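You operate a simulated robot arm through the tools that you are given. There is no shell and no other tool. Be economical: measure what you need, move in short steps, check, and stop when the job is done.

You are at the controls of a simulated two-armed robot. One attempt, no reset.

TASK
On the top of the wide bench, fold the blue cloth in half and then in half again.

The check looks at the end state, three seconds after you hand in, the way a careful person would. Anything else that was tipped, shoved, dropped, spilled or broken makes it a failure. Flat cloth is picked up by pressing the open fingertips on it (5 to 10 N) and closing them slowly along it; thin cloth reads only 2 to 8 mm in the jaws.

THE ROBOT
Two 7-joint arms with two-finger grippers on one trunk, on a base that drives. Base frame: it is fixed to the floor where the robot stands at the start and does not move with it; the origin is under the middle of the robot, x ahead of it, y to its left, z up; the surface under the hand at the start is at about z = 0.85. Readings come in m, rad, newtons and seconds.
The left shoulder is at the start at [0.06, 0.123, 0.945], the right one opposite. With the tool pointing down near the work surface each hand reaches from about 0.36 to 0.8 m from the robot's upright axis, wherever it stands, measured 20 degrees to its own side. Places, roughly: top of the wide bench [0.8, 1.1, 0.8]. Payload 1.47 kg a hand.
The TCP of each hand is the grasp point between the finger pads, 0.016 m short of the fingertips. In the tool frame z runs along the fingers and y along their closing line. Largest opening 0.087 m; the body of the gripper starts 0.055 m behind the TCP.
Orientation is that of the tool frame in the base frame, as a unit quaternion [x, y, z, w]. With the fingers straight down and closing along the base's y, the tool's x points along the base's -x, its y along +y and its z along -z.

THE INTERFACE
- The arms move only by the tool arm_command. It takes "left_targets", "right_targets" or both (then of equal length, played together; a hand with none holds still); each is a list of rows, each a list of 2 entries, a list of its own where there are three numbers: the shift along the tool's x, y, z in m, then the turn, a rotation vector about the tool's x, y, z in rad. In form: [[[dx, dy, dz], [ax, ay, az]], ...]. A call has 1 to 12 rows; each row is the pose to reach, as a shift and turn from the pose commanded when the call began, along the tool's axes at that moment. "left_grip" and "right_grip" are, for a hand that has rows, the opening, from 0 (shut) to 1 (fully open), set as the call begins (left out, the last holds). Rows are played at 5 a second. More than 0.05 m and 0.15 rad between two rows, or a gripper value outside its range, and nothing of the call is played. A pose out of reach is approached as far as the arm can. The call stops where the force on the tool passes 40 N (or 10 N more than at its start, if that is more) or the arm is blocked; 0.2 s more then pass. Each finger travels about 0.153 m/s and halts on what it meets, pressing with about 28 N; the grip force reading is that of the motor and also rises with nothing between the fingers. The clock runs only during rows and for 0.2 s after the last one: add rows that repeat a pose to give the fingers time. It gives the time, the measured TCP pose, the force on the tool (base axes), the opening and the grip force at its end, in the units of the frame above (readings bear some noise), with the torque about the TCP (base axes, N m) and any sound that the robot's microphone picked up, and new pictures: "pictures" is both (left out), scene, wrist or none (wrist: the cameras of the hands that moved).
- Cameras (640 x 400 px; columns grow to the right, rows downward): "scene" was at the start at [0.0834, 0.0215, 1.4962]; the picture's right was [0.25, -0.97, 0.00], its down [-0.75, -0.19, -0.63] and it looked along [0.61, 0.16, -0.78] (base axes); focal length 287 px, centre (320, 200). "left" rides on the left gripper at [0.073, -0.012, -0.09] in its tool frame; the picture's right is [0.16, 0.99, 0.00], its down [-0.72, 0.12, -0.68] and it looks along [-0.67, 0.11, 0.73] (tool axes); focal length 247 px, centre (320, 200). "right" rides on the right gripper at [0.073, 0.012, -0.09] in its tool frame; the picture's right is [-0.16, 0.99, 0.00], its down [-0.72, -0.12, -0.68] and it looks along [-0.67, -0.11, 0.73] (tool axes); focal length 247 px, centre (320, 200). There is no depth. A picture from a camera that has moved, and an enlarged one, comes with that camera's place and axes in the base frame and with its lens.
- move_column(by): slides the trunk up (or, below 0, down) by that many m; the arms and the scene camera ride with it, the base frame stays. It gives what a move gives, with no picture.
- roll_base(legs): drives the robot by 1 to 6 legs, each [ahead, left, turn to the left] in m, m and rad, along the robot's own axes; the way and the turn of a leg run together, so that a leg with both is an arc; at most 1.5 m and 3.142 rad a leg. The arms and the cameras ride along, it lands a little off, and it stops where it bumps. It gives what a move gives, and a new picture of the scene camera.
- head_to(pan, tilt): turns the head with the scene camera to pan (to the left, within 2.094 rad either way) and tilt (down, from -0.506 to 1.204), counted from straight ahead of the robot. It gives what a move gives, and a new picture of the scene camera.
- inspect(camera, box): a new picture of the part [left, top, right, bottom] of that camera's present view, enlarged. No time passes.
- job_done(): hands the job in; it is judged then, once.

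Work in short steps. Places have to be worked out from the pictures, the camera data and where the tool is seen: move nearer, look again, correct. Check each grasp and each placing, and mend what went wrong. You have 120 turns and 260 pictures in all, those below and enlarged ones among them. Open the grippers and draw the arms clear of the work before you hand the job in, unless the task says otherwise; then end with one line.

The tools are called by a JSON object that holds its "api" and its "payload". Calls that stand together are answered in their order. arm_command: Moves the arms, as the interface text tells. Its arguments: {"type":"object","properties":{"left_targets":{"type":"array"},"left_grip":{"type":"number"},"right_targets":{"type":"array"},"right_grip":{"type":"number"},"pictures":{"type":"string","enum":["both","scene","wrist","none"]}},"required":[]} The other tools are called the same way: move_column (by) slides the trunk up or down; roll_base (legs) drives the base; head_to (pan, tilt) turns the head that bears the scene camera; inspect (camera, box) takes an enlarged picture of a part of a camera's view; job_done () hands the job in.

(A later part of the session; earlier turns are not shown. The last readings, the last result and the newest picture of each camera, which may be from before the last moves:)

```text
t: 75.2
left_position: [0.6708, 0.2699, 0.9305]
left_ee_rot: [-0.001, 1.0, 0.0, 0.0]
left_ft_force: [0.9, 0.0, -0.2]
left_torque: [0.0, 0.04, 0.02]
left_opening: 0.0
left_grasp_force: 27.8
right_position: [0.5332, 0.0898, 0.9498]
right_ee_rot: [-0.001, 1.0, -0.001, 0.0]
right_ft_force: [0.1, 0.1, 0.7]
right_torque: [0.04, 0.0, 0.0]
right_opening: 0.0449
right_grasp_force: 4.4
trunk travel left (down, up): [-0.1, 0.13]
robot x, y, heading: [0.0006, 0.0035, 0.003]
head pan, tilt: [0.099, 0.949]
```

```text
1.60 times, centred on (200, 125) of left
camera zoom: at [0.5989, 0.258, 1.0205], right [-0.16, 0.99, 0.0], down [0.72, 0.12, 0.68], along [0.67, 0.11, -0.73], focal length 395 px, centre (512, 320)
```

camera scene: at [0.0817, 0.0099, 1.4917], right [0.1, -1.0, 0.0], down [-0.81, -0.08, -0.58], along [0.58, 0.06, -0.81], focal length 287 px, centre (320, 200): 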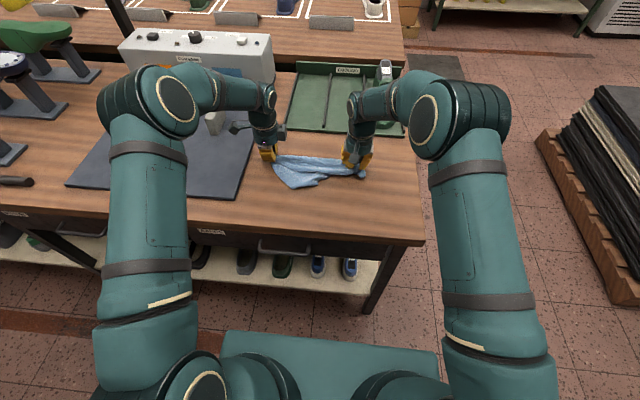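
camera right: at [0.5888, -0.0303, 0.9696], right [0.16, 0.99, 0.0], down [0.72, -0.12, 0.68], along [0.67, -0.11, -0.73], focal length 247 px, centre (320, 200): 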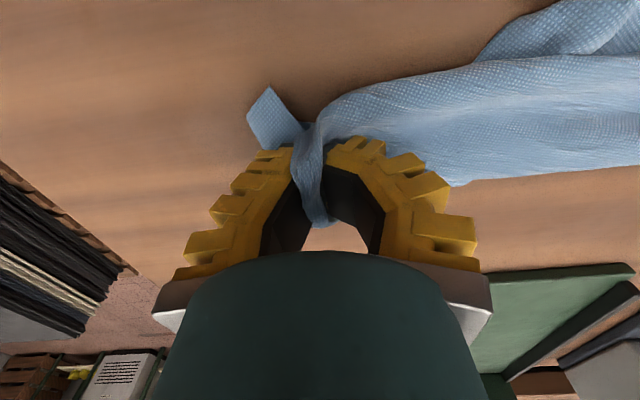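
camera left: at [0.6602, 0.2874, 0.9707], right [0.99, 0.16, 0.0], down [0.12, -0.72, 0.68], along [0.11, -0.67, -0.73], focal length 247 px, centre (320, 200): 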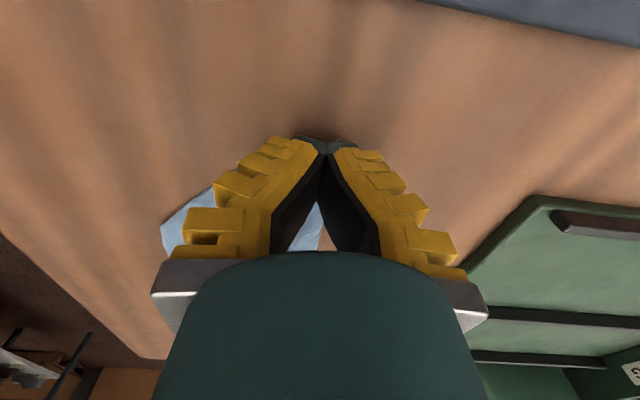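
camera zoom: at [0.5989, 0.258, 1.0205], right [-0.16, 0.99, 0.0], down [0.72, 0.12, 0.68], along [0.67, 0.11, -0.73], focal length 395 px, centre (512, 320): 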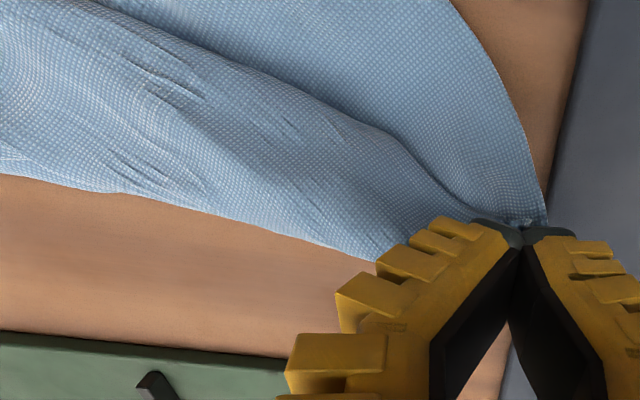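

The hands would be too close there. The far-right end of the strip has a clear square tail corner near (0.64, 0.0), which is a better second grip. I move the right hand there to look.

{"api": "arm_command", "payload": {"right_targets": [[[0, -0.03, -0.01], [0, 0, 0]], [[-0.01, -0.06, -0.01], [0, 0, 0]], [[-0.03, -0.09, 0], [0, 0, 0]], [[-0.05, -0.11, 0.01], [0, 0, 0]], [[-0.06, -0.12, 0.02], [0, 0, 0]], [[-0.06, -0.12, 0.02], [0, 0, 0]]], "pictures": "none"}}

{"api": "inspect", "payload": {"camera": "right", "box": [200, 0, 520, 200]}}

{"api": "inspect", "payload": {"camera": "scene", "box": [220, 120, 380, 220]}}

```text
t: 76.6
left_position: [0.6708, 0.2691, 0.9295]
left_ee_rot: [0.0, 1.0, 0.0, 0.001]
left_ft_force: [0.4, -12.5, 11.4]
left_torque: [-0.11, 0.08, 0.13]
left_opening: 0.0
left_grasp_force: 28.1
right_position: [0.5934, -0.0292, 0.9309]
right_ee_rot: [-0.001, 1.0, 0.0, 0.001]
right_ft_force: [-0.8, -0.2, -1.0]
right_torque: [0.0, 0.02, 0.06]
right_opening: 0.0449
right_grasp_force: 4.8
trunk travel left (down, up): [-0.1, 0.13]
robot x, y, heading: [0.0005, 0.0006, 0.001]
head pan, tilt: [0.099, 0.949]
```

```text
2.00 times, centred on (360, 100) of right
camera zoom: at [0.5207, -0.0193, 1.0195], right [0.16, 0.99, 0.0], down [0.72, -0.11, 0.68], along [0.67, -0.11, -0.73], focal length 494 px, centre (240, 400)
```

zoom: 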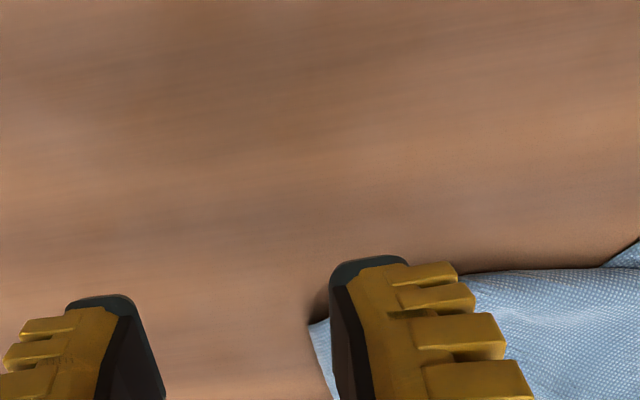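

```text
4.00 times, centred on (300, 170) of scene
camera zoom: at [0.0818, 0.0099, 1.4916], right [0.1, -1.0, 0.0], down [-0.81, -0.08, -0.58], along [0.58, 0.06, -0.81], focal length 1148 px, centre (400, 320)
```

zoom: 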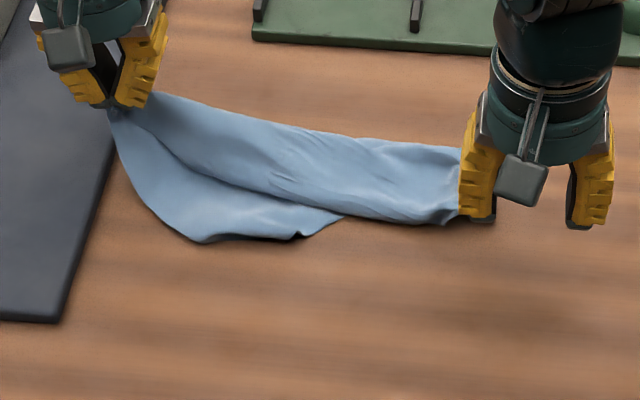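

I turn the right hand so it closes along x over the tail at about (0.655, 0.0), keeping height for a look.

{"api": "arm_command", "payload": {"right_targets": [[[-0.005, 0, 0], [0, 0, -0.143]], [[-0.01, 0, 0], [0, 0, -0.286]], [[-0.016, 0.003, 0], [0, 0, -0.428]], [[-0.022, 0.006, 0], [0, 0, -0.571]], [[-0.028, 0.009, 0], [0, 0, -0.714]], [[-0.034, 0.012, 0], [0, 0, -0.857]], [[-0.04, 0.015, 0], [0, 0, -1.0]], [[-0.046, 0.018, 0], [0, 0, -1.142]], [[-0.052, 0.02, 0], [0, 0, -1.285]], [[-0.058, 0.022, 0.0], [0, 0, -1.428]], [[-0.062, 0.024, 0.01], [0, 0, -1.5708]], [[-0.062, 0.024, 0.02], [0, 0, -1.5708]]], "right_grip": 0.38, "pictures": "wrist"}}

{"api": "inspect", "payload": {"camera": "right", "box": [160, 0, 480, 200]}}

```text
t: 79.2
left_position: [0.6716, 0.2695, 0.9309]
left_ee_rot: [0.001, 1.0, 0.0, 0.0]
left_ft_force: [0.1, 0.0, 0.1]
left_torque: [0.04, 0.0, -0.01]
left_opening: 0.0
left_grasp_force: 27.8
right_position: [0.6537, -0.0062, 0.9104]
right_ee_rot: [0.708, -0.707, 0.0, 0.0]
right_ft_force: [-0.5, -0.1, -0.4]
right_torque: [0.0, 0.0, -0.01]
right_opening: 0.0388
right_grasp_force: 4.4
trunk travel left (down, up): [-0.1, 0.13]
robot x, y, heading: [0.0002, 0.0, -0.002]
head pan, tilt: [0.099, 0.949]
camera right: at [0.6436, -0.0808, 0.9988], right [-0.99, 0.16, 0.0], down [0.11, 0.72, 0.68], along [0.11, 0.67, -0.73], focal length 247 px, centre (320, 200)
```

right: 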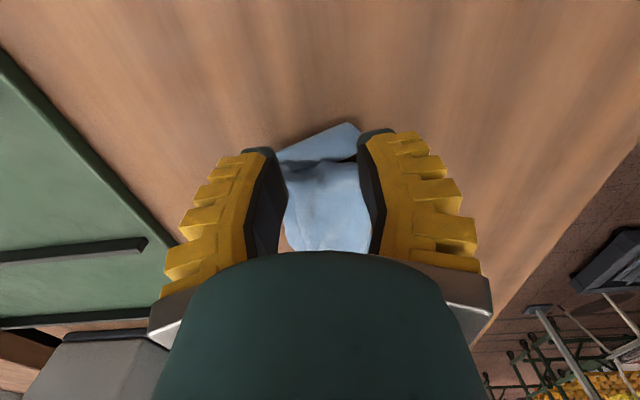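

```text
2.00 times, centred on (320, 100) of right
camera zoom: at [0.6436, -0.0808, 0.9988], right [-0.99, 0.16, 0.0], down [0.11, 0.72, 0.68], along [0.11, 0.67, -0.73], focal length 494 px, centre (320, 400)
```

zoom: 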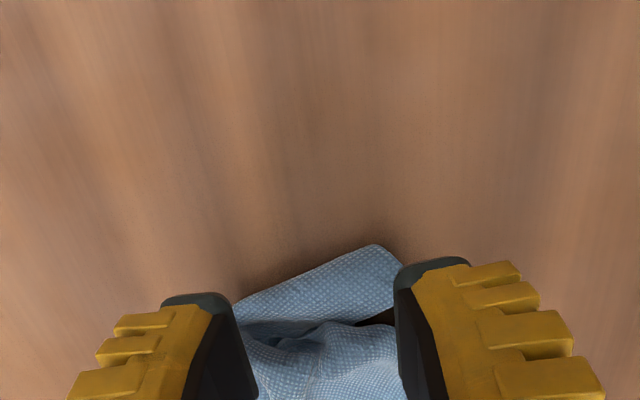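

The tail is a single layer from (0.638, −0.013) to (0.684, 0.0). I shift 4 mm right so only the tail is under the fingers, and press.

{"api": "arm_command", "payload": {"right_targets": [[[0.004, -0.003, 0.015], [0, 0, 0]], [[0.004, -0.003, 0.03], [0, 0, 0]], [[0.004, -0.003, 0.039], [0, 0, 0]], [[0.004, -0.003, 0.0425], [0, 0, 0]], [[0.004, -0.003, 0.0435], [0, 0, 0]], [[0.004, -0.003, 0.0435], [0, 0, 0]]], "right_grip": 0.36, "pictures": "none"}}

```text
t: 80.6
left_position: [0.6703, 0.27, 0.9304]
left_ee_rot: [0.0, 1.0, 0.001, 0.0]
left_ft_force: [0.2, -0.2, 0.5]
left_torque: [0.0, 0.0, 0.03]
left_opening: 0.0
left_grasp_force: 28.2
right_position: [0.6583, -0.0108, 0.8656]
right_ee_rot: [-0.707, 0.707, 0.0, 0.001]
right_ft_force: [-1.2, -0.3, 5.6]
right_torque: [0.04, 0.17, 0.01]
right_opening: 0.0328
right_grasp_force: 7.1
trunk travel left (down, up): [-0.1, 0.13]
robot x, y, heading: [0.0002, -0.0016, -0.001]
head pan, tilt: [0.099, 0.949]
```

Contact at 5.6 N. I close in stages and lift both hands together.

{"api": "arm_command", "payload": {"right_targets": [[[0, 0, 0.0], [0, 0, 0]], [[0, 0, 0.0], [0, 0, 0]]], "right_grip": 0.18, "pictures": "none"}}

{"api": "arm_command", "payload": {"right_targets": [[[0, 0, 0], [0, 0, 0]], [[0, 0, 0], [0, 0, 0]], [[0, 0, 0], [0, 0, 0]]], "right_grip": 0.0, "pictures": "none"}}

{"api": "arm_command", "payload": {"right_targets": [[[0, 0.005, -0.03], [0, 0, 0]], [[0, 0.01, -0.06], [0, 0, 0]], [[0, 0.02, -0.09], [0, 0, 0]], [[0, 0.03, -0.12], [0, 0, 0]], [[0, 0.04, -0.15], [0, 0, 0]], [[0, 0.05, -0.18], [0, 0, 0]], [[0, 0.06, -0.21], [0, 0, 0]], [[0, 0.07, -0.24], [0, 0, 0]], [[0, 0.08, -0.27], [0, 0, 0]], [[0, 0.08, -0.3], [0, 0, 0]], [[0, 0.08, -0.3], [0, 0, 0]]], "left_targets": [[[0.0, 0, 0], [0, 0, 0]], [[0.01, 0, -0.01], [0, 0, 0]], [[0.02, 0, -0.03], [0, 0, 0]], [[0.03, 0, -0.06], [0, 0, 0]], [[0.04, 0, -0.09], [0, 0, 0]], [[0.05, 0, -0.12], [0, 0, 0]], [[0.06, 0, -0.15], [0, 0, 0]], [[0.07, 0, -0.18], [0, 0, 0]], [[0.08, 0, -0.21], [0, 0, 0]], [[0.09, 0, -0.235], [0, 0, 0]], [[0.09, 0, -0.235], [0, 0, 0]]], "pictures": "scene"}}

{"api": "inspect", "payload": {"camera": "scene", "box": [200, 30, 440, 200]}}

```text
t: 81.2
left_position: [0.6709, 0.27, 0.9309]
left_ee_rot: [0.0, 1.0, -0.001, 0.0]
left_ft_force: [0.5, -1.0, 2.1]
left_torque: [0.02, -0.01, -0.04]
left_opening: 0.0002
left_grasp_force: 28.3
right_position: [0.6559, -0.0099, 0.8658]
right_ee_rot: [0.708, -0.707, 0.0, 0.0]
right_ft_force: [1.9, 0.1, 3.8]
right_torque: [0.05, 0.04, -0.01]
right_opening: 0.0195
right_grasp_force: 3.8
trunk travel left (down, up): [-0.1, 0.13]
robot x, y, heading: [0.0043, 0.0033, -0.0]
head pan, tilt: [0.099, 0.949]
```

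```text
t: 82.0
left_position: [0.6707, 0.2682, 0.9312]
left_ee_rot: [0.0, 1.0, 0.0, 0.0]
left_ft_force: [-0.1, -0.5, 0.5]
left_torque: [0.03, 0.03, -0.01]
left_opening: 0.0
left_grasp_force: 28.4
right_position: [0.6567, -0.0091, 0.8651]
right_ee_rot: [0.708, -0.706, 0.001, 0.0]
right_ft_force: [-1.0, -0.1, 3.1]
right_torque: [0.02, -0.01, -0.02]
right_opening: 0.0
right_grasp_force: 28.0
trunk travel left (down, up): [-0.1, 0.13]
robot x, y, heading: [-0.002, 0.0004, -0.004]
head pan, tilt: [0.099, 0.949]
```

```text
t: 84.4
left_position: [0.5789, 0.2709, 1.164]
left_ee_rot: [0.0, 1.0, 0.001, 0.0]
left_ft_force: [0.2, -0.2, -1.1]
left_torque: [0.01, 0.0, 0.02]
left_opening: 0.0001
left_grasp_force: 28.2
right_position: [0.577, -0.0104, 1.1654]
right_ee_rot: [-0.707, 0.707, 0.0, -0.001]
right_ft_force: [-1.1, -0.2, 0.3]
right_torque: [0.0, 0.0, -0.02]
right_opening: 0.0001
right_grasp_force: 27.3
trunk travel left (down, up): [-0.1, 0.13]
robot x, y, heading: [0.0008, 0.002, -0.001]
head pan, tilt: [0.099, 0.949]
camera scene: at [0.0825, 0.0098, 1.4915], right [0.1, -1.0, 0.0], down [-0.81, -0.08, -0.58], along [0.58, 0.06, -0.81], focal length 287 px, centre (320, 200)
```

scene: 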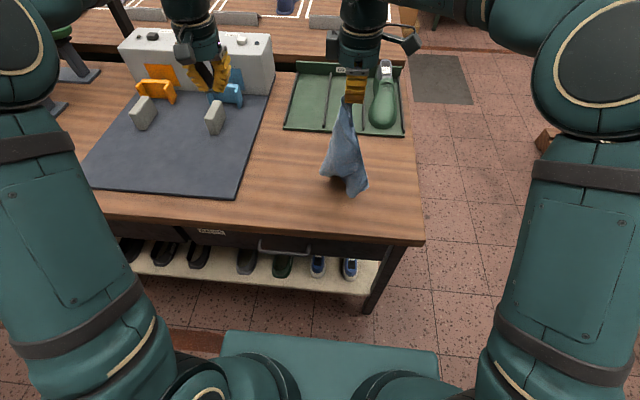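

```text
2.35 times, centred on (320, 115) of scene
camera zoom: at [0.0825, 0.0098, 1.4915], right [0.1, -1.0, 0.0], down [-0.81, -0.08, -0.58], along [0.58, 0.06, -0.81], focal length 675 px, centre (320, 400)
```

zoom: 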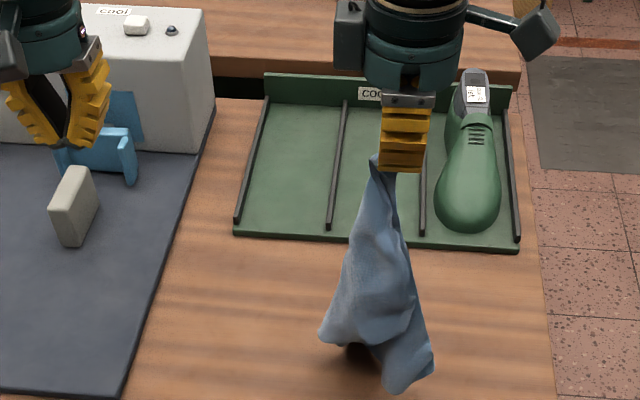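

The left grip slipped off, but the cloth now hangs from a true corner in the right hand. A neighbouring corner hangs at its left, near (0.577, 0.06, 0.92). I'll catch that corner in the air from the left with a tilted hand. First I turn the left hand and lower it to the side, and raise the right a bit.

{"api": "arm_command", "payload": {"left_targets": [[[0, 0, 0.01], [0, 0, 0.143]], [[0, 0, 0.02], [0, 0, 0.286]], [[0, 0, 0.03], [0, 0, 0.428]], [[0, 0, 0.04], [0, 0, 0.571]], [[0, 0, 0.055], [0, 0, 0.714]], [[0, 0, 0.07], [0, 0, 0.857]], [[0, 0, 0.085], [0, 0, 1.0]], [[0, 0, 0.1], [0, 0, 1.142]], [[0, 0, 0.115], [0, 0, 1.285]], [[0, 0, 0.13], [0, 0, 1.428]], [[0, 0, 0.145], [0, 0, 1.5708]]], "right_targets": [[[0, 0, -0.005], [0, 0, 0]], [[0, 0, -0.01], [0, 0, 0]], [[0, 0, -0.015], [0, 0, 0]], [[0, 0, -0.02], [0, 0, 0]], [[0, 0, -0.025], [0, 0, 0]], [[0, 0, -0.03], [0, 0, 0]], [[0, 0, -0.035], [0, 0, 0]], [[0, 0, -0.04], [0, 0, 0]], [[0, 0, -0.045], [0, 0, 0]], [[0, 0, -0.05], [0, 0, 0]], [[0, 0, -0.05], [0, 0, 0]]], "left_grip": 0.9, "pictures": "none"}}

{"api": "arm_command", "payload": {"left_targets": [[[0, 0, 0], [0, -0.131, 0]], [[0, 0, 0], [0, -0.262, 0]], [[0, 0, 0], [0, -0.393, 0]], [[0, 0, 0], [0, -0.524, 0]], [[0, 0, 0], [0, -0.655, 0]], [[0, 0, 0], [0, -0.785, 0]], [[0, 0, 0], [0, -0.785, 0]]]}}

{"api": "inspect", "payload": {"camera": "scene", "box": [200, 30, 440, 200]}}

```text
t: 86.8
left_position: [0.5828, 0.2689, 1.0202]
left_ee_rot: [0.708, 0.706, 0.0, 0.0]
left_ft_force: [-0.1, 0.8, -0.9]
left_torque: [-0.01, 0.0, -0.04]
left_opening: 0.0802
left_grasp_force: 1.0
right_position: [0.577, -0.0092, 1.218]
right_ee_rot: [0.708, -0.706, 0.0, 0.0]
right_ft_force: [0.3, -0.5, -0.2]
right_torque: [0.03, 0.01, -0.02]
right_opening: 0.0001
right_grasp_force: 27.8
trunk travel left (down, up): [-0.1, 0.13]
robot x, y, heading: [-0.0024, -0.0022, -0.005]
head pan, tilt: [0.099, 0.949]
```

```text
t: 88.4
left_position: [0.5804, 0.2683, 1.0207]
left_ee_rot: [0.653, 0.653, -0.271, 0.271]
left_ft_force: [0.0, -0.2, -0.5]
left_torque: [0.0, -0.02, -0.01]
left_opening: 0.0803
left_grasp_force: 1.4
right_position: [0.5767, -0.0093, 1.2169]
right_ee_rot: [-0.707, 0.707, 0.0, 0.0]
right_ft_force: [-0.2, -0.2, 0.1]
right_torque: [0.0, 0.0, 0.01]
right_opening: 0.0
right_grasp_force: 27.4
trunk travel left (down, up): [-0.1, 0.13]
robot x, y, heading: [-0.0021, -0.003, 0.003]
head pan, tilt: [0.099, 0.949]
camera scene: at [0.0818, 0.0094, 1.4916], right [0.1, -1.0, 0.0], down [-0.81, -0.08, -0.58], along [0.58, 0.06, -0.81], focal length 287 px, centre (320, 200)
camera left: at [0.5696, 0.3836, 1.0324], right [0.99, 0.11, -0.11], down [0.12, -0.03, 0.99], along [0.11, -0.99, -0.04], focal length 247 px, centre (320, 200)
```

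scene: 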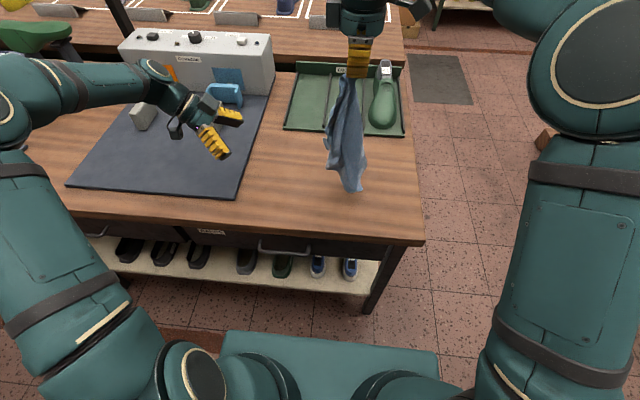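
left: 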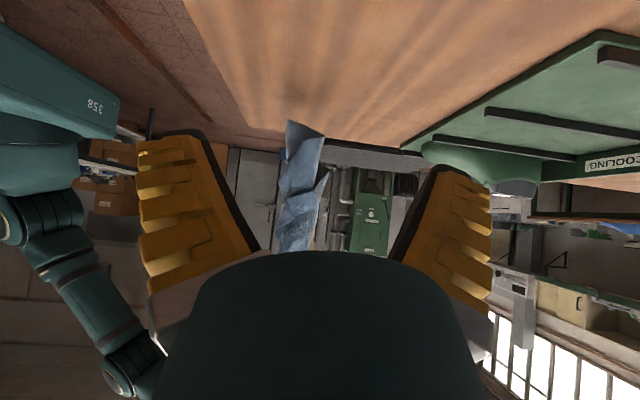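

```text
2.35 times, centred on (320, 115) of scene
camera zoom: at [0.0818, 0.0094, 1.4916], right [0.1, -1.0, 0.0], down [-0.81, -0.08, -0.58], along [0.58, 0.06, -0.81], focal length 675 px, centre (320, 400)
```

zoom: 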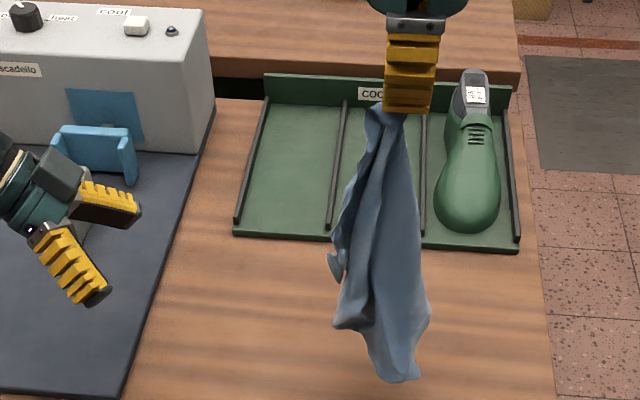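

{"api": "inspect", "payload": {"camera": "left", "box": [230, 100, 390, 260]}}

{"api": "inspect", "payload": {"camera": "scene", "box": [310, 60, 390, 200]}}

```text
2.50 times, centred on (310, 180) of left
camera zoom: at [0.5696, 0.3836, 1.0324], right [0.99, 0.11, -0.11], down [0.12, -0.03, 0.99], along [0.11, -0.99, -0.04], focal length 617 px, centre (345, 250)
```

zoom: 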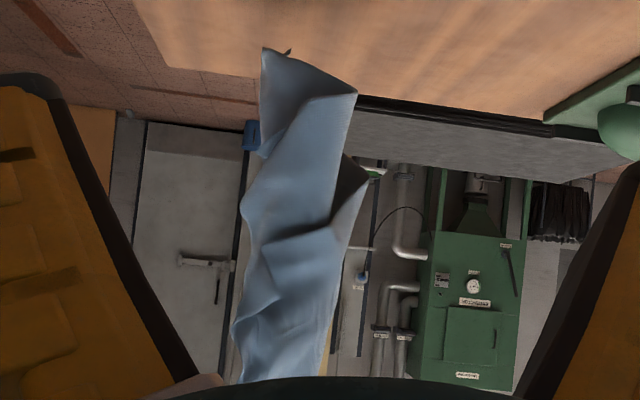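

```text
2.86 times, centred on (350, 130) of scene
camera zoom: at [0.0818, 0.0094, 1.4916], right [0.1, -1.0, 0.0], down [-0.81, -0.08, -0.58], along [0.58, 0.06, -0.81], focal length 820 px, centre (234, 400)
```

zoom: 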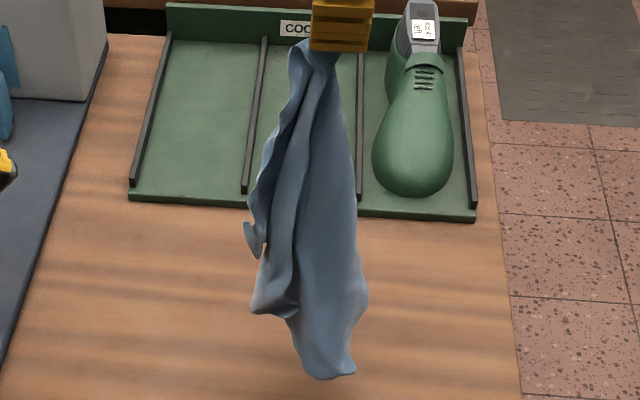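

The neighbouring corner pokes out at about (0.617, 0.045, 0.975). I approach to a pre-grasp pose about 7 cm short and look again.

{"api": "arm_command", "payload": {"left_targets": [[[-0.015, 0.01, 0.03], [0, 0, 0]], [[-0.03, 0.02, 0.06], [0, 0, 0]], [[-0.045, 0.03, 0.09], [0, 0, 0]], [[-0.06, 0.04, 0.115], [0, 0, 0]], [[-0.072, 0.048, 0.137], [0, 0, 0]], [[-0.072, 0.048, 0.137], [0, 0, 0]]], "left_grip": 0.6, "pictures": "none"}}

{"api": "inspect", "payload": {"camera": "left", "box": [160, 40, 480, 260]}}

{"api": "inspect", "payload": {"camera": "scene", "box": [250, 60, 410, 200]}}

```text
t: 89.8
left_position: [0.6279, 0.1194, 0.977]
left_ee_rot: [0.653, 0.654, -0.27, 0.27]
left_ft_force: [0.4, -1.1, 0.8]
left_torque: [0.01, -0.06, -0.04]
left_opening: 0.0573
left_grasp_force: 4.0
right_position: [0.5775, -0.0083, 1.2165]
right_ee_rot: [0.708, -0.707, 0.0, 0.0]
right_ft_force: [-0.7, 0.4, -0.1]
right_torque: [-0.02, -0.01, 0.03]
right_opening: 0.0
right_grasp_force: 27.6
trunk travel left (down, up): [-0.1, 0.13]
robot x, y, heading: [0.0008, -0.0009, 0.0]
head pan, tilt: [0.099, 0.949]
```

```text
1.82 times, centred on (320, 150) of left
camera zoom: at [0.6169, 0.2348, 0.9878], right [0.99, 0.11, -0.11], down [0.12, -0.03, 0.99], along [0.11, -0.99, -0.04], focal length 449 px, centre (320, 291)
```

zoom: 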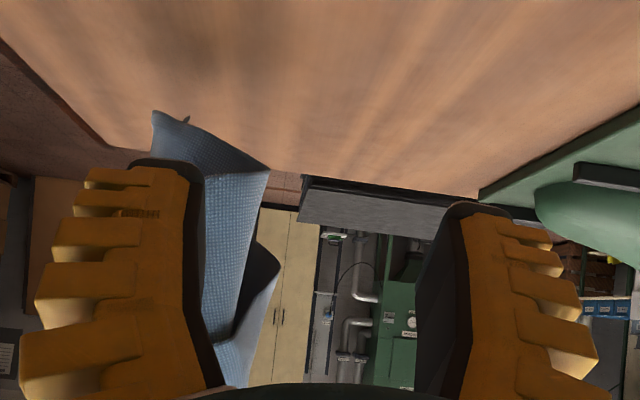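

```text
2.86 times, centred on (330, 130) of scene
camera zoom: at [0.0817, 0.0101, 1.4916], right [0.1, -0.99, 0.0], down [-0.81, -0.08, -0.58], along [0.58, 0.06, -0.81], focal length 820 px, centre (291, 400)
```

zoom: 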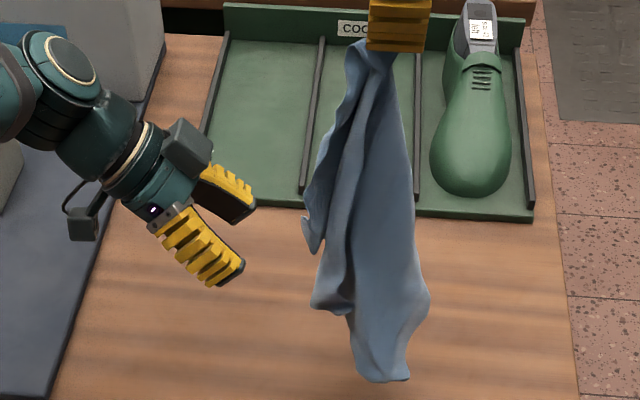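

The corner is at x≈0.619, z≈0.971, between the fingers. I move in along −y and close on it.

{"api": "arm_command", "payload": {"left_targets": [[[-0.012, 0.002, 0.014], [0, 0, 0]], [[-0.024, 0.002, 0.028], [0, 0, 0]], [[-0.036, 0.002, 0.042], [0, 0, 0]], [[-0.05, 0.002, 0.056], [0, 0, 0]], [[-0.055, 0.002, 0.061], [0, 0, 0]], [[-0.055, 0.002, 0.061], [0, 0, 0]]], "pictures": "wrist"}}

{"api": "inspect", "payload": {"camera": "scene", "box": [270, 80, 390, 185]}}

```text
t: 91.2
left_position: [0.6302, 0.0387, 0.9706]
left_ee_rot: [0.652, 0.654, -0.271, 0.272]
left_ft_force: [-0.1, -0.4, 1.0]
left_torque: [0.0, -0.03, 0.01]
left_opening: 0.0576
left_grasp_force: 4.1
right_position: [0.5772, -0.0095, 1.2167]
right_ee_rot: [0.707, -0.707, 0.0, 0.001]
right_ft_force: [0.4, 0.2, -0.4]
right_torque: [0.0, 0.0, 0.04]
right_opening: 0.0001
right_grasp_force: 27.5
trunk travel left (down, up): [-0.1, 0.13]
robot x, y, heading: [0.0008, 0.0012, 0.004]
head pan, tilt: [0.099, 0.949]
camera left: at [0.6194, 0.1542, 0.9823], right [0.99, 0.11, -0.11], down [0.12, -0.03, 0.99], along [0.11, -0.99, -0.04], focal length 247 px, centre (320, 200)
```

left: 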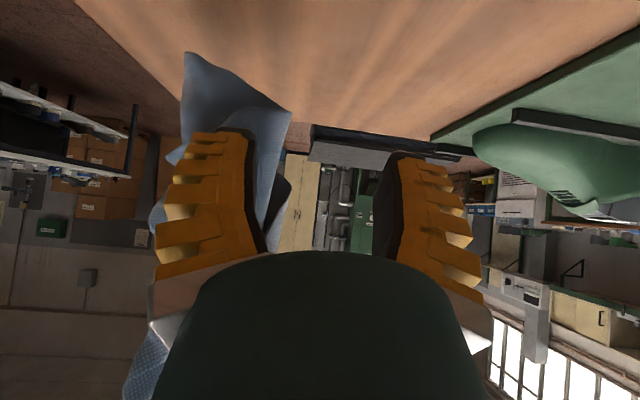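

```text
3.81 times, centred on (330, 132) of scene
camera zoom: at [0.0819, 0.0098, 1.4916], right [0.1, -1.0, 0.0], down [-0.81, -0.08, -0.58], along [0.58, 0.06, -0.81], focal length 1093 px, centre (282, 457)
```

zoom: 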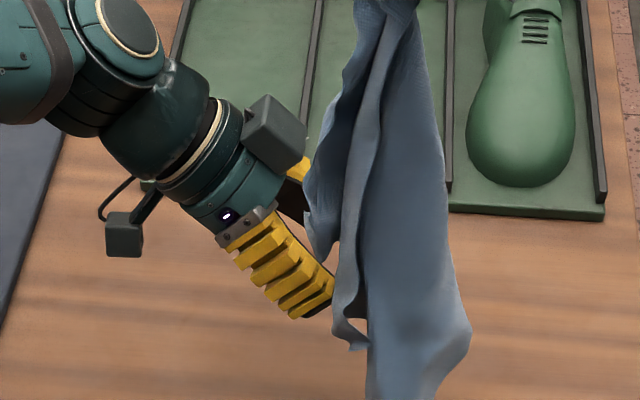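

The corner flap is between the fingers; I close slowly.

{"api": "arm_command", "payload": {"left_targets": [[[0, 0, 0], [0, 0, 0]], [[0, 0, 0], [0, 0, 0]], [[0, 0, 0], [0, 0, 0]], [[0, 0, 0], [0, 0, 0]]], "left_grip": 0.0, "pictures": "wrist"}}

{"api": "inspect", "payload": {"camera": "scene", "box": [270, 80, 390, 185]}}

```text
t: 92.2
left_position: [0.6295, 0.0375, 0.9706]
left_ee_rot: [0.654, 0.652, -0.272, 0.27]
left_ft_force: [0.1, -0.5, 0.6]
left_torque: [-0.02, 0.05, 0.0]
left_opening: 0.0003
left_grasp_force: 28.0
right_position: [0.5768, -0.0092, 1.2171]
right_ee_rot: [0.708, -0.706, 0.0, 0.001]
right_ft_force: [-0.1, -0.5, 0.5]
right_torque: [0.01, -0.03, -0.02]
right_opening: 0.0
right_grasp_force: 27.3
trunk travel left (down, up): [-0.1, 0.13]
robot x, y, heading: [-0.0024, -0.0037, -0.002]
head pan, tilt: [0.099, 0.949]
camera left: at [0.6194, 0.1544, 0.9824], right [0.99, 0.11, -0.11], down [0.12, -0.03, 0.99], along [0.11, -0.99, -0.04], focal length 247 px, centre (320, 200)
```

left: 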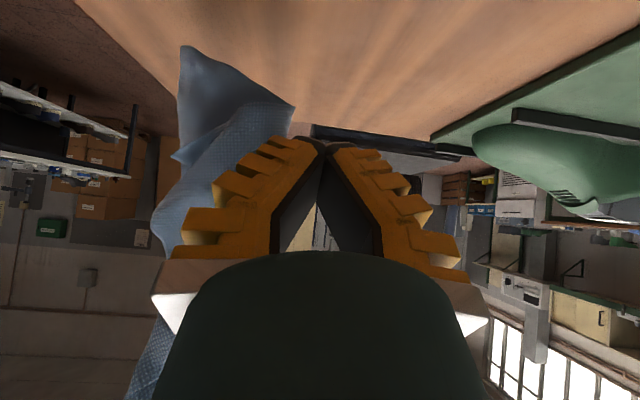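

```text
3.81 times, centred on (330, 132) of scene
camera zoom: at [0.082, 0.0098, 1.4916], right [0.1, -1.0, 0.0], down [-0.81, -0.08, -0.58], along [0.58, 0.06, -0.81], focal length 1093 px, centre (282, 457)
```

zoom: 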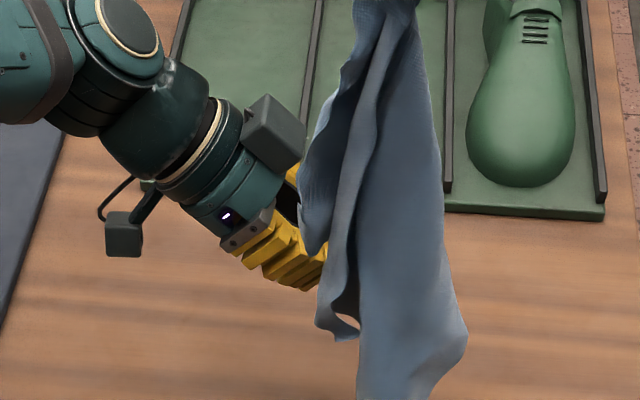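

I test whether the corner was caught by drawing the left hand back 4 cm.

{"api": "arm_command", "payload": {"left_targets": [[[0.007, 0, -0.007], [0, 0, 0]], [[0.014, 0, -0.014], [0, 0, 0]], [[0.021, 0, -0.021], [0, 0, 0]], [[0.028, 0, -0.028], [0, 0, 0]], [[0.028, 0, -0.028], [0, 0, 0]]], "pictures": "wrist"}}

{"api": "inspect", "payload": {"camera": "scene", "box": [250, 70, 390, 195]}}

```text
t: 93.4
left_position: [0.6297, 0.0793, 0.97]
left_ee_rot: [0.653, 0.653, -0.27, 0.27]
left_ft_force: [1.0, -0.2, 0.7]
left_torque: [-0.03, 0.03, 0.01]
left_opening: 0.0001
left_grasp_force: 27.9
right_position: [0.5759, -0.0103, 1.2182]
right_ee_rot: [-0.707, 0.707, 0.0, 0.0]
right_ft_force: [-0.1, 0.4, 0.2]
right_torque: [0.02, 0.0, 0.02]
right_opening: 0.0
right_grasp_force: 27.7
trunk travel left (down, up): [-0.1, 0.13]
robot x, y, heading: [0.0025, -0.0047, 0.0]
head pan, tilt: [0.099, 0.949]
camera left: at [0.6199, 0.1936, 0.9822], right [0.99, 0.11, -0.11], down [0.12, -0.03, 0.99], along [0.11, -0.99, -0.04], focal length 247 px, centre (320, 200)
```

left: 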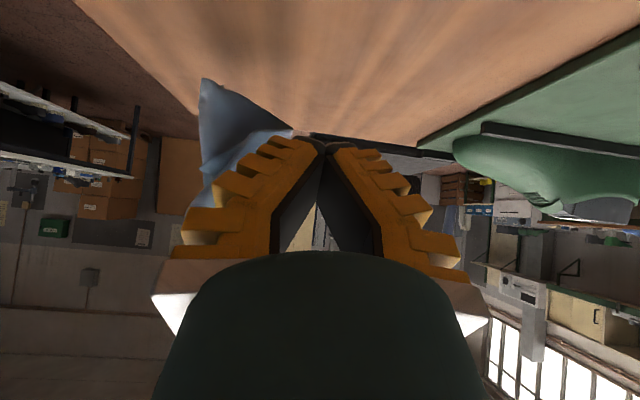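

```text
3.20 times, centred on (320, 132) of scene
camera zoom: at [0.082, 0.0097, 1.4916], right [0.1, -1.0, 0.0], down [-0.81, -0.08, -0.58], along [0.58, 0.06, -0.81], focal length 918 px, centre (320, 416)
```

zoom: 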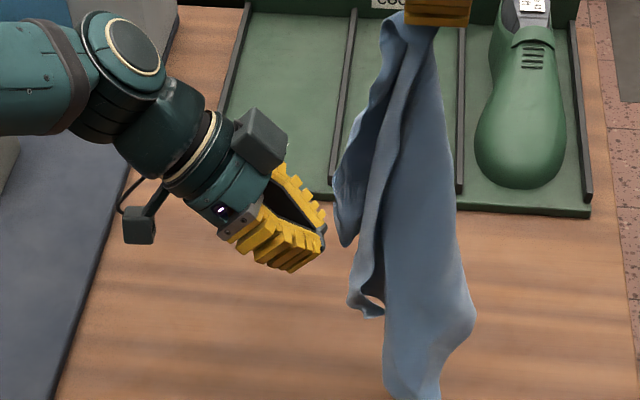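

It wasn't caught. I try once more with the jaws wider, slightly higher and deeper, so the whole left lobe edge near the corner is enclosed.

{"api": "arm_command", "payload": {"left_targets": [[[0.0, -0.008, 0], [0, 0, 0]], [[-0.01, -0.015, 0.0], [0, 0, 0]], [[-0.02, -0.018, 0.006], [0, 0, 0]], [[-0.034, -0.018, 0.014], [0, 0, 0]], [[-0.047, -0.018, 0.026], [0, 0, 0]], [[-0.047, -0.018, 0.026], [0, 0, 0]]], "left_grip": 0.95, "pictures": "wrist"}}

{"api": "inspect", "payload": {"camera": "scene", "box": [250, 70, 390, 195]}}

```text
t: 94.8
left_position: [0.6126, 0.0281, 0.9857]
left_ee_rot: [0.654, 0.653, -0.272, 0.27]
left_ft_force: [-0.5, 0.3, -0.3]
left_torque: [0.02, -0.01, -0.03]
left_opening: 0.0839
left_grasp_force: 1.1
right_position: [0.576, -0.0097, 1.2172]
right_ee_rot: [0.708, -0.706, 0.0, 0.0]
right_ft_force: [0.0, -0.8, -0.5]
right_torque: [-0.04, 0.01, 0.0]
right_opening: 0.0001
right_grasp_force: 27.1
trunk travel left (down, up): [-0.1, 0.13]
robot x, y, heading: [-0.0031, 0.0022, 0.004]
head pan, tilt: [0.099, 0.949]
camera left: at [0.602, 0.1433, 0.9972], right [0.99, 0.11, -0.11], down [0.12, -0.03, 0.99], along [0.11, -0.99, -0.04], focal length 247 px, centre (320, 200)
```

left: 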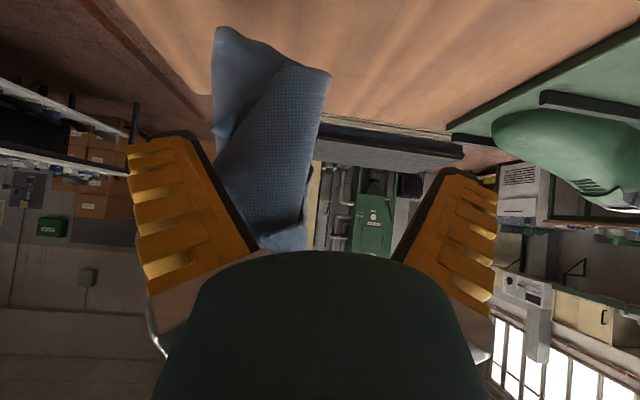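

```text
3.20 times, centred on (320, 132) of scene
camera zoom: at [0.0819, 0.0101, 1.4916], right [0.1, -0.99, 0.0], down [-0.81, -0.08, -0.58], along [0.58, 0.06, -0.81], focal length 918 px, centre (320, 416)
```

zoom: 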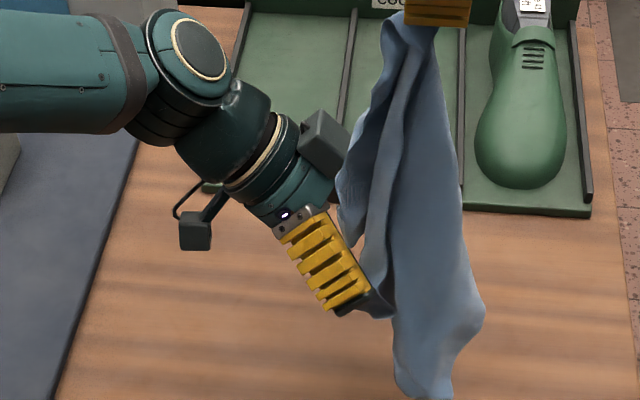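

The left lobe is now between the fingers. I close and then draw back a little to test.

{"api": "arm_command", "payload": {"left_targets": [[[0, 0, 0], [0, 0, 0]], [[0, 0, 0], [0, 0, 0]], [[0, 0, 0], [0, 0, 0]], [[0, 0, 0], [0, 0, 0]], [[0.01, 0, -0.01], [0, 0, 0]], [[0.02, 0, -0.02], [0, 0, 0]], [[0.035, 0, -0.035], [0, 0, 0]]], "left_grip": 0.0, "pictures": "wrist"}}

{"api": "inspect", "payload": {"camera": "scene", "box": [250, 70, 390, 195]}}

```text
t: 96.4
left_position: [0.6129, 0.0769, 0.9854]
left_ee_rot: [0.653, 0.653, -0.271, 0.271]
left_ft_force: [-0.9, 0.3, 0.1]
left_torque: [0.0, 0.02, 0.02]
left_opening: 0.0
left_grasp_force: 29.8
right_position: [0.5777, -0.0092, 1.2171]
right_ee_rot: [0.708, -0.707, 0.0, 0.0]
right_ft_force: [-0.3, 0.9, 0.9]
right_torque: [-0.02, 0.01, -0.02]
right_opening: 0.0002
right_grasp_force: 27.6
trunk travel left (down, up): [-0.1, 0.13]
robot x, y, heading: [-0.0025, -0.0002, -0.001]
head pan, tilt: [0.099, 0.949]
camera left: at [0.602, 0.1925, 0.9975], right [0.99, 0.11, -0.11], down [0.12, -0.03, 0.99], along [0.11, -0.99, -0.04], focal length 247 px, centre (320, 200)
```

left: 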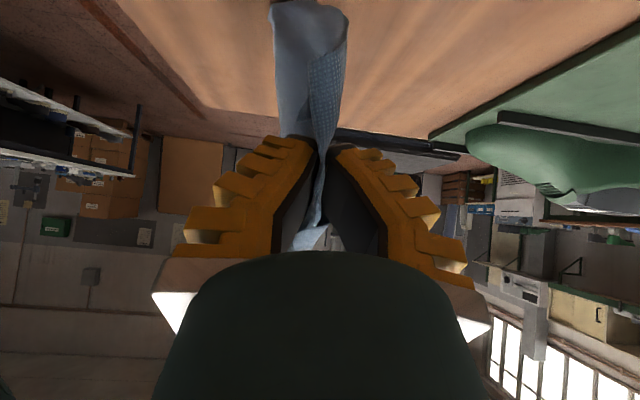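

```text
3.20 times, centred on (320, 132) of scene
camera zoom: at [0.0818, 0.0105, 1.4916], right [0.1, -1.0, 0.0], down [-0.81, -0.08, -0.58], along [0.58, 0.06, -0.81], focal length 918 px, centre (320, 416)
```

zoom: 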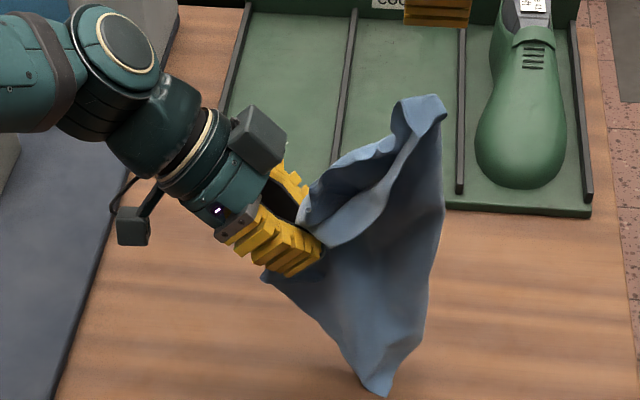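

The left now holds the lobe but the right pinch slipped. I let it settle and look.

{"api": "arm_command", "payload": {"left_targets": [[[0, 0, -0.02], [0, 0, 0]], [[0.015, 0, -0.055], [0, 0, 0]], [[0.03, 0, -0.09], [0, 0, 0]], [[0.04, 0, -0.12], [0, 0, 0]], [[0.04, 0, -0.12], [0, 0, 0]], [[0.04, 0, -0.12], [0, 0, 0]]], "pictures": "scene"}}

{"api": "inspect", "payload": {"camera": "scene", "box": [220, 60, 400, 195]}}

```text
t: 97.8
left_position: [0.6107, 0.1899, 1.0419]
left_ee_rot: [0.653, 0.654, -0.27, 0.271]
left_ft_force: [-0.1, -1.3, -0.2]
left_torque: [0.0, 0.04, 0.0]
left_opening: 0.0
left_grasp_force: 27.1
right_position: [0.5762, -0.0088, 1.2174]
right_ee_rot: [0.708, -0.706, 0.0, 0.001]
right_ft_force: [0.0, -0.5, -0.1]
right_torque: [0.05, 0.02, 0.04]
right_opening: 0.0001
right_grasp_force: 27.9
trunk travel left (down, up): [-0.1, 0.13]
robot x, y, heading: [0.0028, 0.0019, 0.001]
head pan, tilt: [0.099, 0.949]
camera scene: at [0.0819, 0.01, 1.4916], right [0.1, -1.0, 0.0], down [-0.81, -0.08, -0.58], along [0.58, 0.06, -0.81], focal length 287 px, centre (320, 200)
```

scene: 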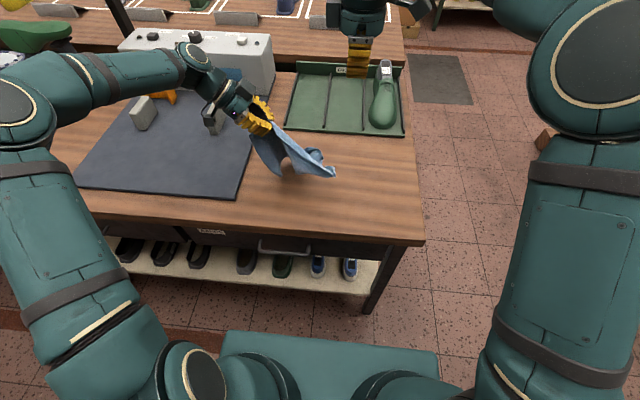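

```text
2.96 times, centred on (310, 128) of scene
camera zoom: at [0.0819, 0.01, 1.4916], right [0.1, -1.0, 0.0], down [-0.81, -0.08, -0.58], along [0.58, 0.06, -0.81], focal length 850 px, centre (350, 415)
```

zoom: 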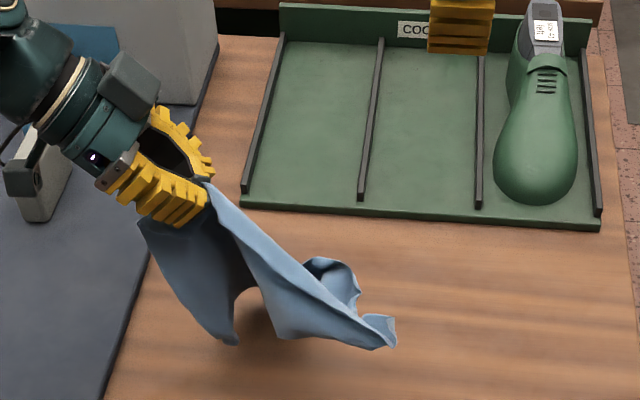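

I lower the held point onto the bench to the left, so the cloth lies out to the right, and release it to see its real shape.

{"api": "arm_command", "payload": {"left_targets": [[[0.025, -0.005, 0.014], [0, 0, 0]], [[0.05, -0.01, 0.03], [0, 0, 0]], [[0.075, -0.015, 0.046], [0, 0, 0]], [[0.1, -0.02, 0.062], [0, 0, 0]], [[0.115, -0.02, 0.072], [0, 0, 0]], [[0.115, -0.02, 0.072], [0, 0, 0]]], "pictures": "none"}}

{"api": "arm_command", "payload": {"left_targets": [[[0, 0, 0], [0, 0, 0]], [[0, 0, 0], [0, 0, 0]], [[0.0, 0, -0.03], [0, 0, 0]], [[-0.02, 0, -0.06], [0, 0, 0]], [[-0.04, 0, -0.1], [0, 0, 0]], [[-0.06, 0, -0.14], [0, 0, 0]]], "left_grip": 0.6, "pictures": "scene"}}

{"api": "inspect", "payload": {"camera": "scene", "box": [230, 110, 390, 215]}}

```text
t: 99.2
left_position: [0.5919, 0.2212, 0.909]
left_ee_rot: [0.654, 0.653, -0.271, 0.269]
left_ft_force: [0.4, 0.2, 0.3]
left_torque: [0.02, -0.01, -0.03]
left_opening: 0.003
left_grasp_force: 29.3
right_position: [0.5758, -0.0096, 1.2176]
right_ee_rot: [0.708, -0.706, 0.0, 0.0]
right_ft_force: [0.8, -0.1, -0.3]
right_torque: [0.02, 0.0, -0.02]
right_opening: 0.0
right_grasp_force: 28.0
trunk travel left (down, up): [-0.1, 0.13]
robot x, y, heading: [0.0002, 0.0012, -0.003]
head pan, tilt: [0.099, 0.949]
```

```text
t: 100.6
left_position: [0.5931, 0.2779, 1.0521]
left_ee_rot: [0.654, 0.652, -0.271, 0.271]
left_ft_force: [-0.2, 0.5, -0.2]
left_torque: [0.01, 0.02, 0.01]
left_opening: 0.0574
left_grasp_force: 4.1
right_position: [0.5767, -0.0104, 1.2177]
right_ee_rot: [-0.707, 0.708, 0.0, 0.0]
right_ft_force: [-0.5, -0.3, -0.3]
right_torque: [0.01, -0.01, -0.02]
right_opening: 0.0001
right_grasp_force: 27.8
trunk travel left (down, up): [-0.1, 0.13]
robot x, y, heading: [-0.0, -0.0003, -0.001]
head pan, tilt: [0.099, 0.949]
camera scene: at [0.0814, 0.0095, 1.4917], right [0.1, -1.0, 0.0], down [-0.81, -0.08, -0.58], along [0.58, 0.06, -0.81], focal length 287 px, centre (320, 200)
```

scene: 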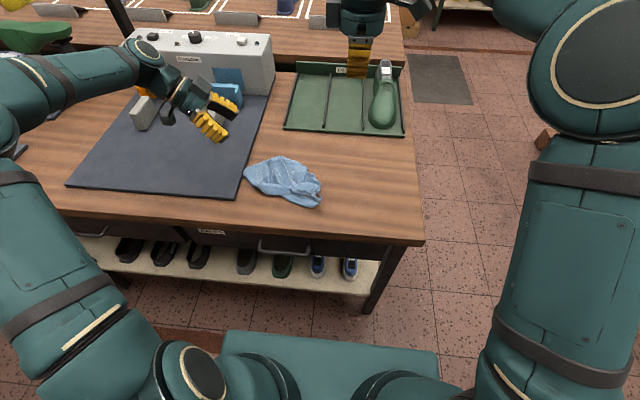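

```text
3.81 times, centred on (310, 162) of scene
camera zoom: at [0.0814, 0.0095, 1.4917], right [0.1, -1.0, 0.0], down [-0.81, -0.08, -0.58], along [0.58, 0.06, -0.81], focal length 1093 px, centre (358, 343)
```

zoom: 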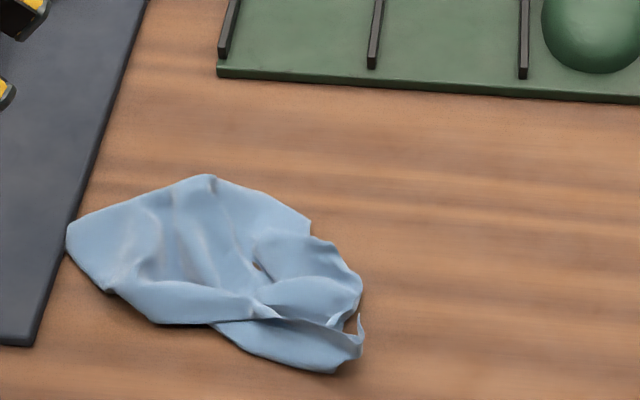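

It's crumpled, but one corner tip sticks up at about (0.554, 0.057). I bring the right hand above it for a deep pinch.

{"api": "arm_command", "payload": {"right_targets": [[[-0.01, 0.004, 0.04], [0, 0, 0]], [[-0.02, 0.008, 0.08], [0, 0, 0]], [[-0.03, 0.012, 0.12], [0, 0, 0]], [[-0.04, 0.016, 0.16], [0, 0, 0]], [[-0.05, 0.021, 0.2], [0, 0, 0]], [[-0.055, 0.021, 0.24], [0, 0, 0]], [[-0.055, 0.021, 0.27], [0, 0, 0]], [[-0.055, 0.021, 0.285], [0, 0, 0]], [[-0.055, 0.021, 0.285], [0, 0, 0]]], "right_grip": 0.6, "pictures": "none"}}

{"api": "inspect", "payload": {"camera": "right", "box": [160, 0, 480, 250]}}

{"api": "inspect", "payload": {"camera": "scene", "box": [250, 120, 370, 215]}}

```text
t: 102.6
left_position: [0.5921, 0.2784, 1.0519]
left_ee_rot: [0.653, 0.653, -0.271, 0.271]
left_ft_force: [0.3, -1.3, 0.7]
left_torque: [-0.02, -0.01, 0.01]
left_opening: 0.0573
left_grasp_force: 3.5
right_position: [0.5553, 0.0446, 0.9296]
right_ee_rot: [0.707, -0.707, 0.0, 0.0]
right_ft_force: [0.5, -0.4, 0.1]
right_torque: [-0.02, -0.02, -0.01]
right_opening: 0.0576
right_grasp_force: 4.1
trunk travel left (down, up): [-0.1, 0.13]
robot x, y, heading: [-0.0003, 0.004, -0.0]
head pan, tilt: [0.099, 0.949]
```

```text
1.60 times, centred on (320, 125) of right
camera zoom: at [0.5447, -0.0292, 1.0198], right [-0.99, 0.16, 0.0], down [0.12, 0.72, 0.68], along [0.11, 0.67, -0.73], focal length 395 px, centre (320, 320)
```

zoom: 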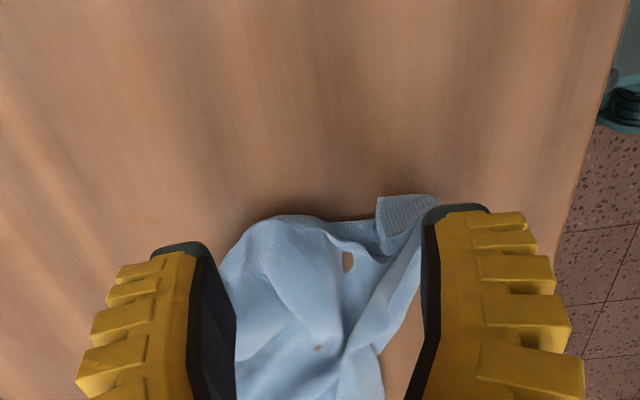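

```text
4.21 times, centred on (310, 168) of scene
camera zoom: at [0.0818, 0.0098, 1.4916], right [0.1, -1.0, 0.0], down [-0.81, -0.08, -0.58], along [0.58, 0.06, -0.81], focal length 1208 px, centre (362, 337)
```

zoom: 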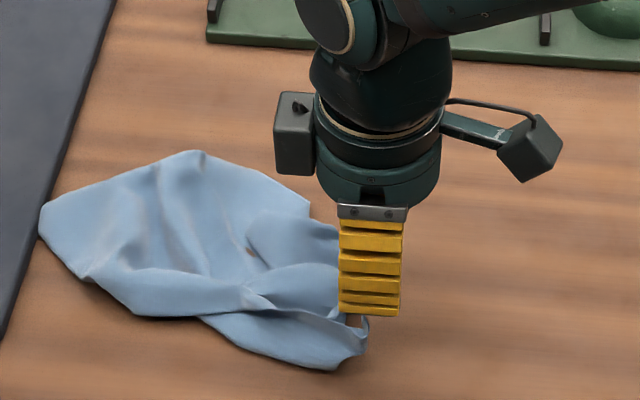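

The corner flap lies at x 0.507–0.533, y≈0.055. I shift over it and go down close to the bench.

{"api": "arm_command", "payload": {"right_targets": [[[-0.007, 0.018, 0], [0, 0, 0]], [[-0.013, 0.036, 0.01], [0, 0, 0]], [[-0.013, 0.036, 0.03], [0, 0, 0]], [[-0.013, 0.036, 0.05], [0, 0, 0]], [[-0.013, 0.036, 0.0605], [0, 0, 0]], [[-0.013, 0.036, 0.0605], [0, 0, 0]]], "right_grip": 0.6, "pictures": "wrist"}}

```text
t: 104.0
left_position: [0.5918, 0.2786, 1.0528]
left_ee_rot: [0.653, 0.654, -0.27, 0.27]
left_ft_force: [-1.3, 0.0, 0.2]
left_torque: [0.01, -0.03, 0.0]
left_opening: 0.0575
left_grasp_force: 3.3
right_position: [0.5192, 0.0593, 0.8706]
right_ee_rot: [0.707, -0.707, 0.0, 0.0]
right_ft_force: [0.2, 0.7, 0.7]
right_torque: [-0.01, -0.03, 0.01]
right_opening: 0.0573
right_grasp_force: 4.1
trunk travel left (down, up): [-0.1, 0.13]
robot x, y, heading: [0.0017, 0.0001, -0.001]
head pan, tilt: [0.099, 0.949]
camera right: at [0.5088, -0.0163, 0.9594], right [-0.99, 0.16, 0.0], down [0.11, 0.72, 0.68], along [0.11, 0.67, -0.73], focal length 247 px, centre (320, 200)
```

right: 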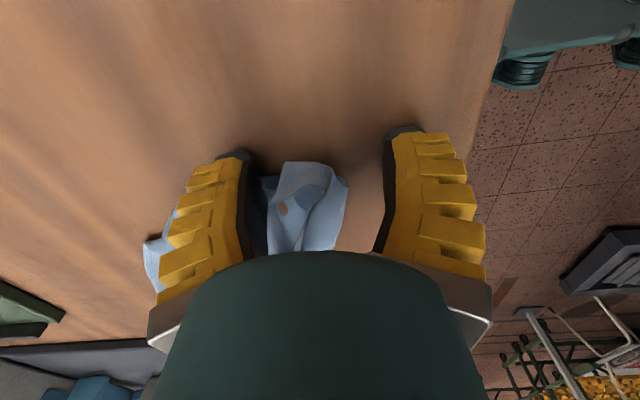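

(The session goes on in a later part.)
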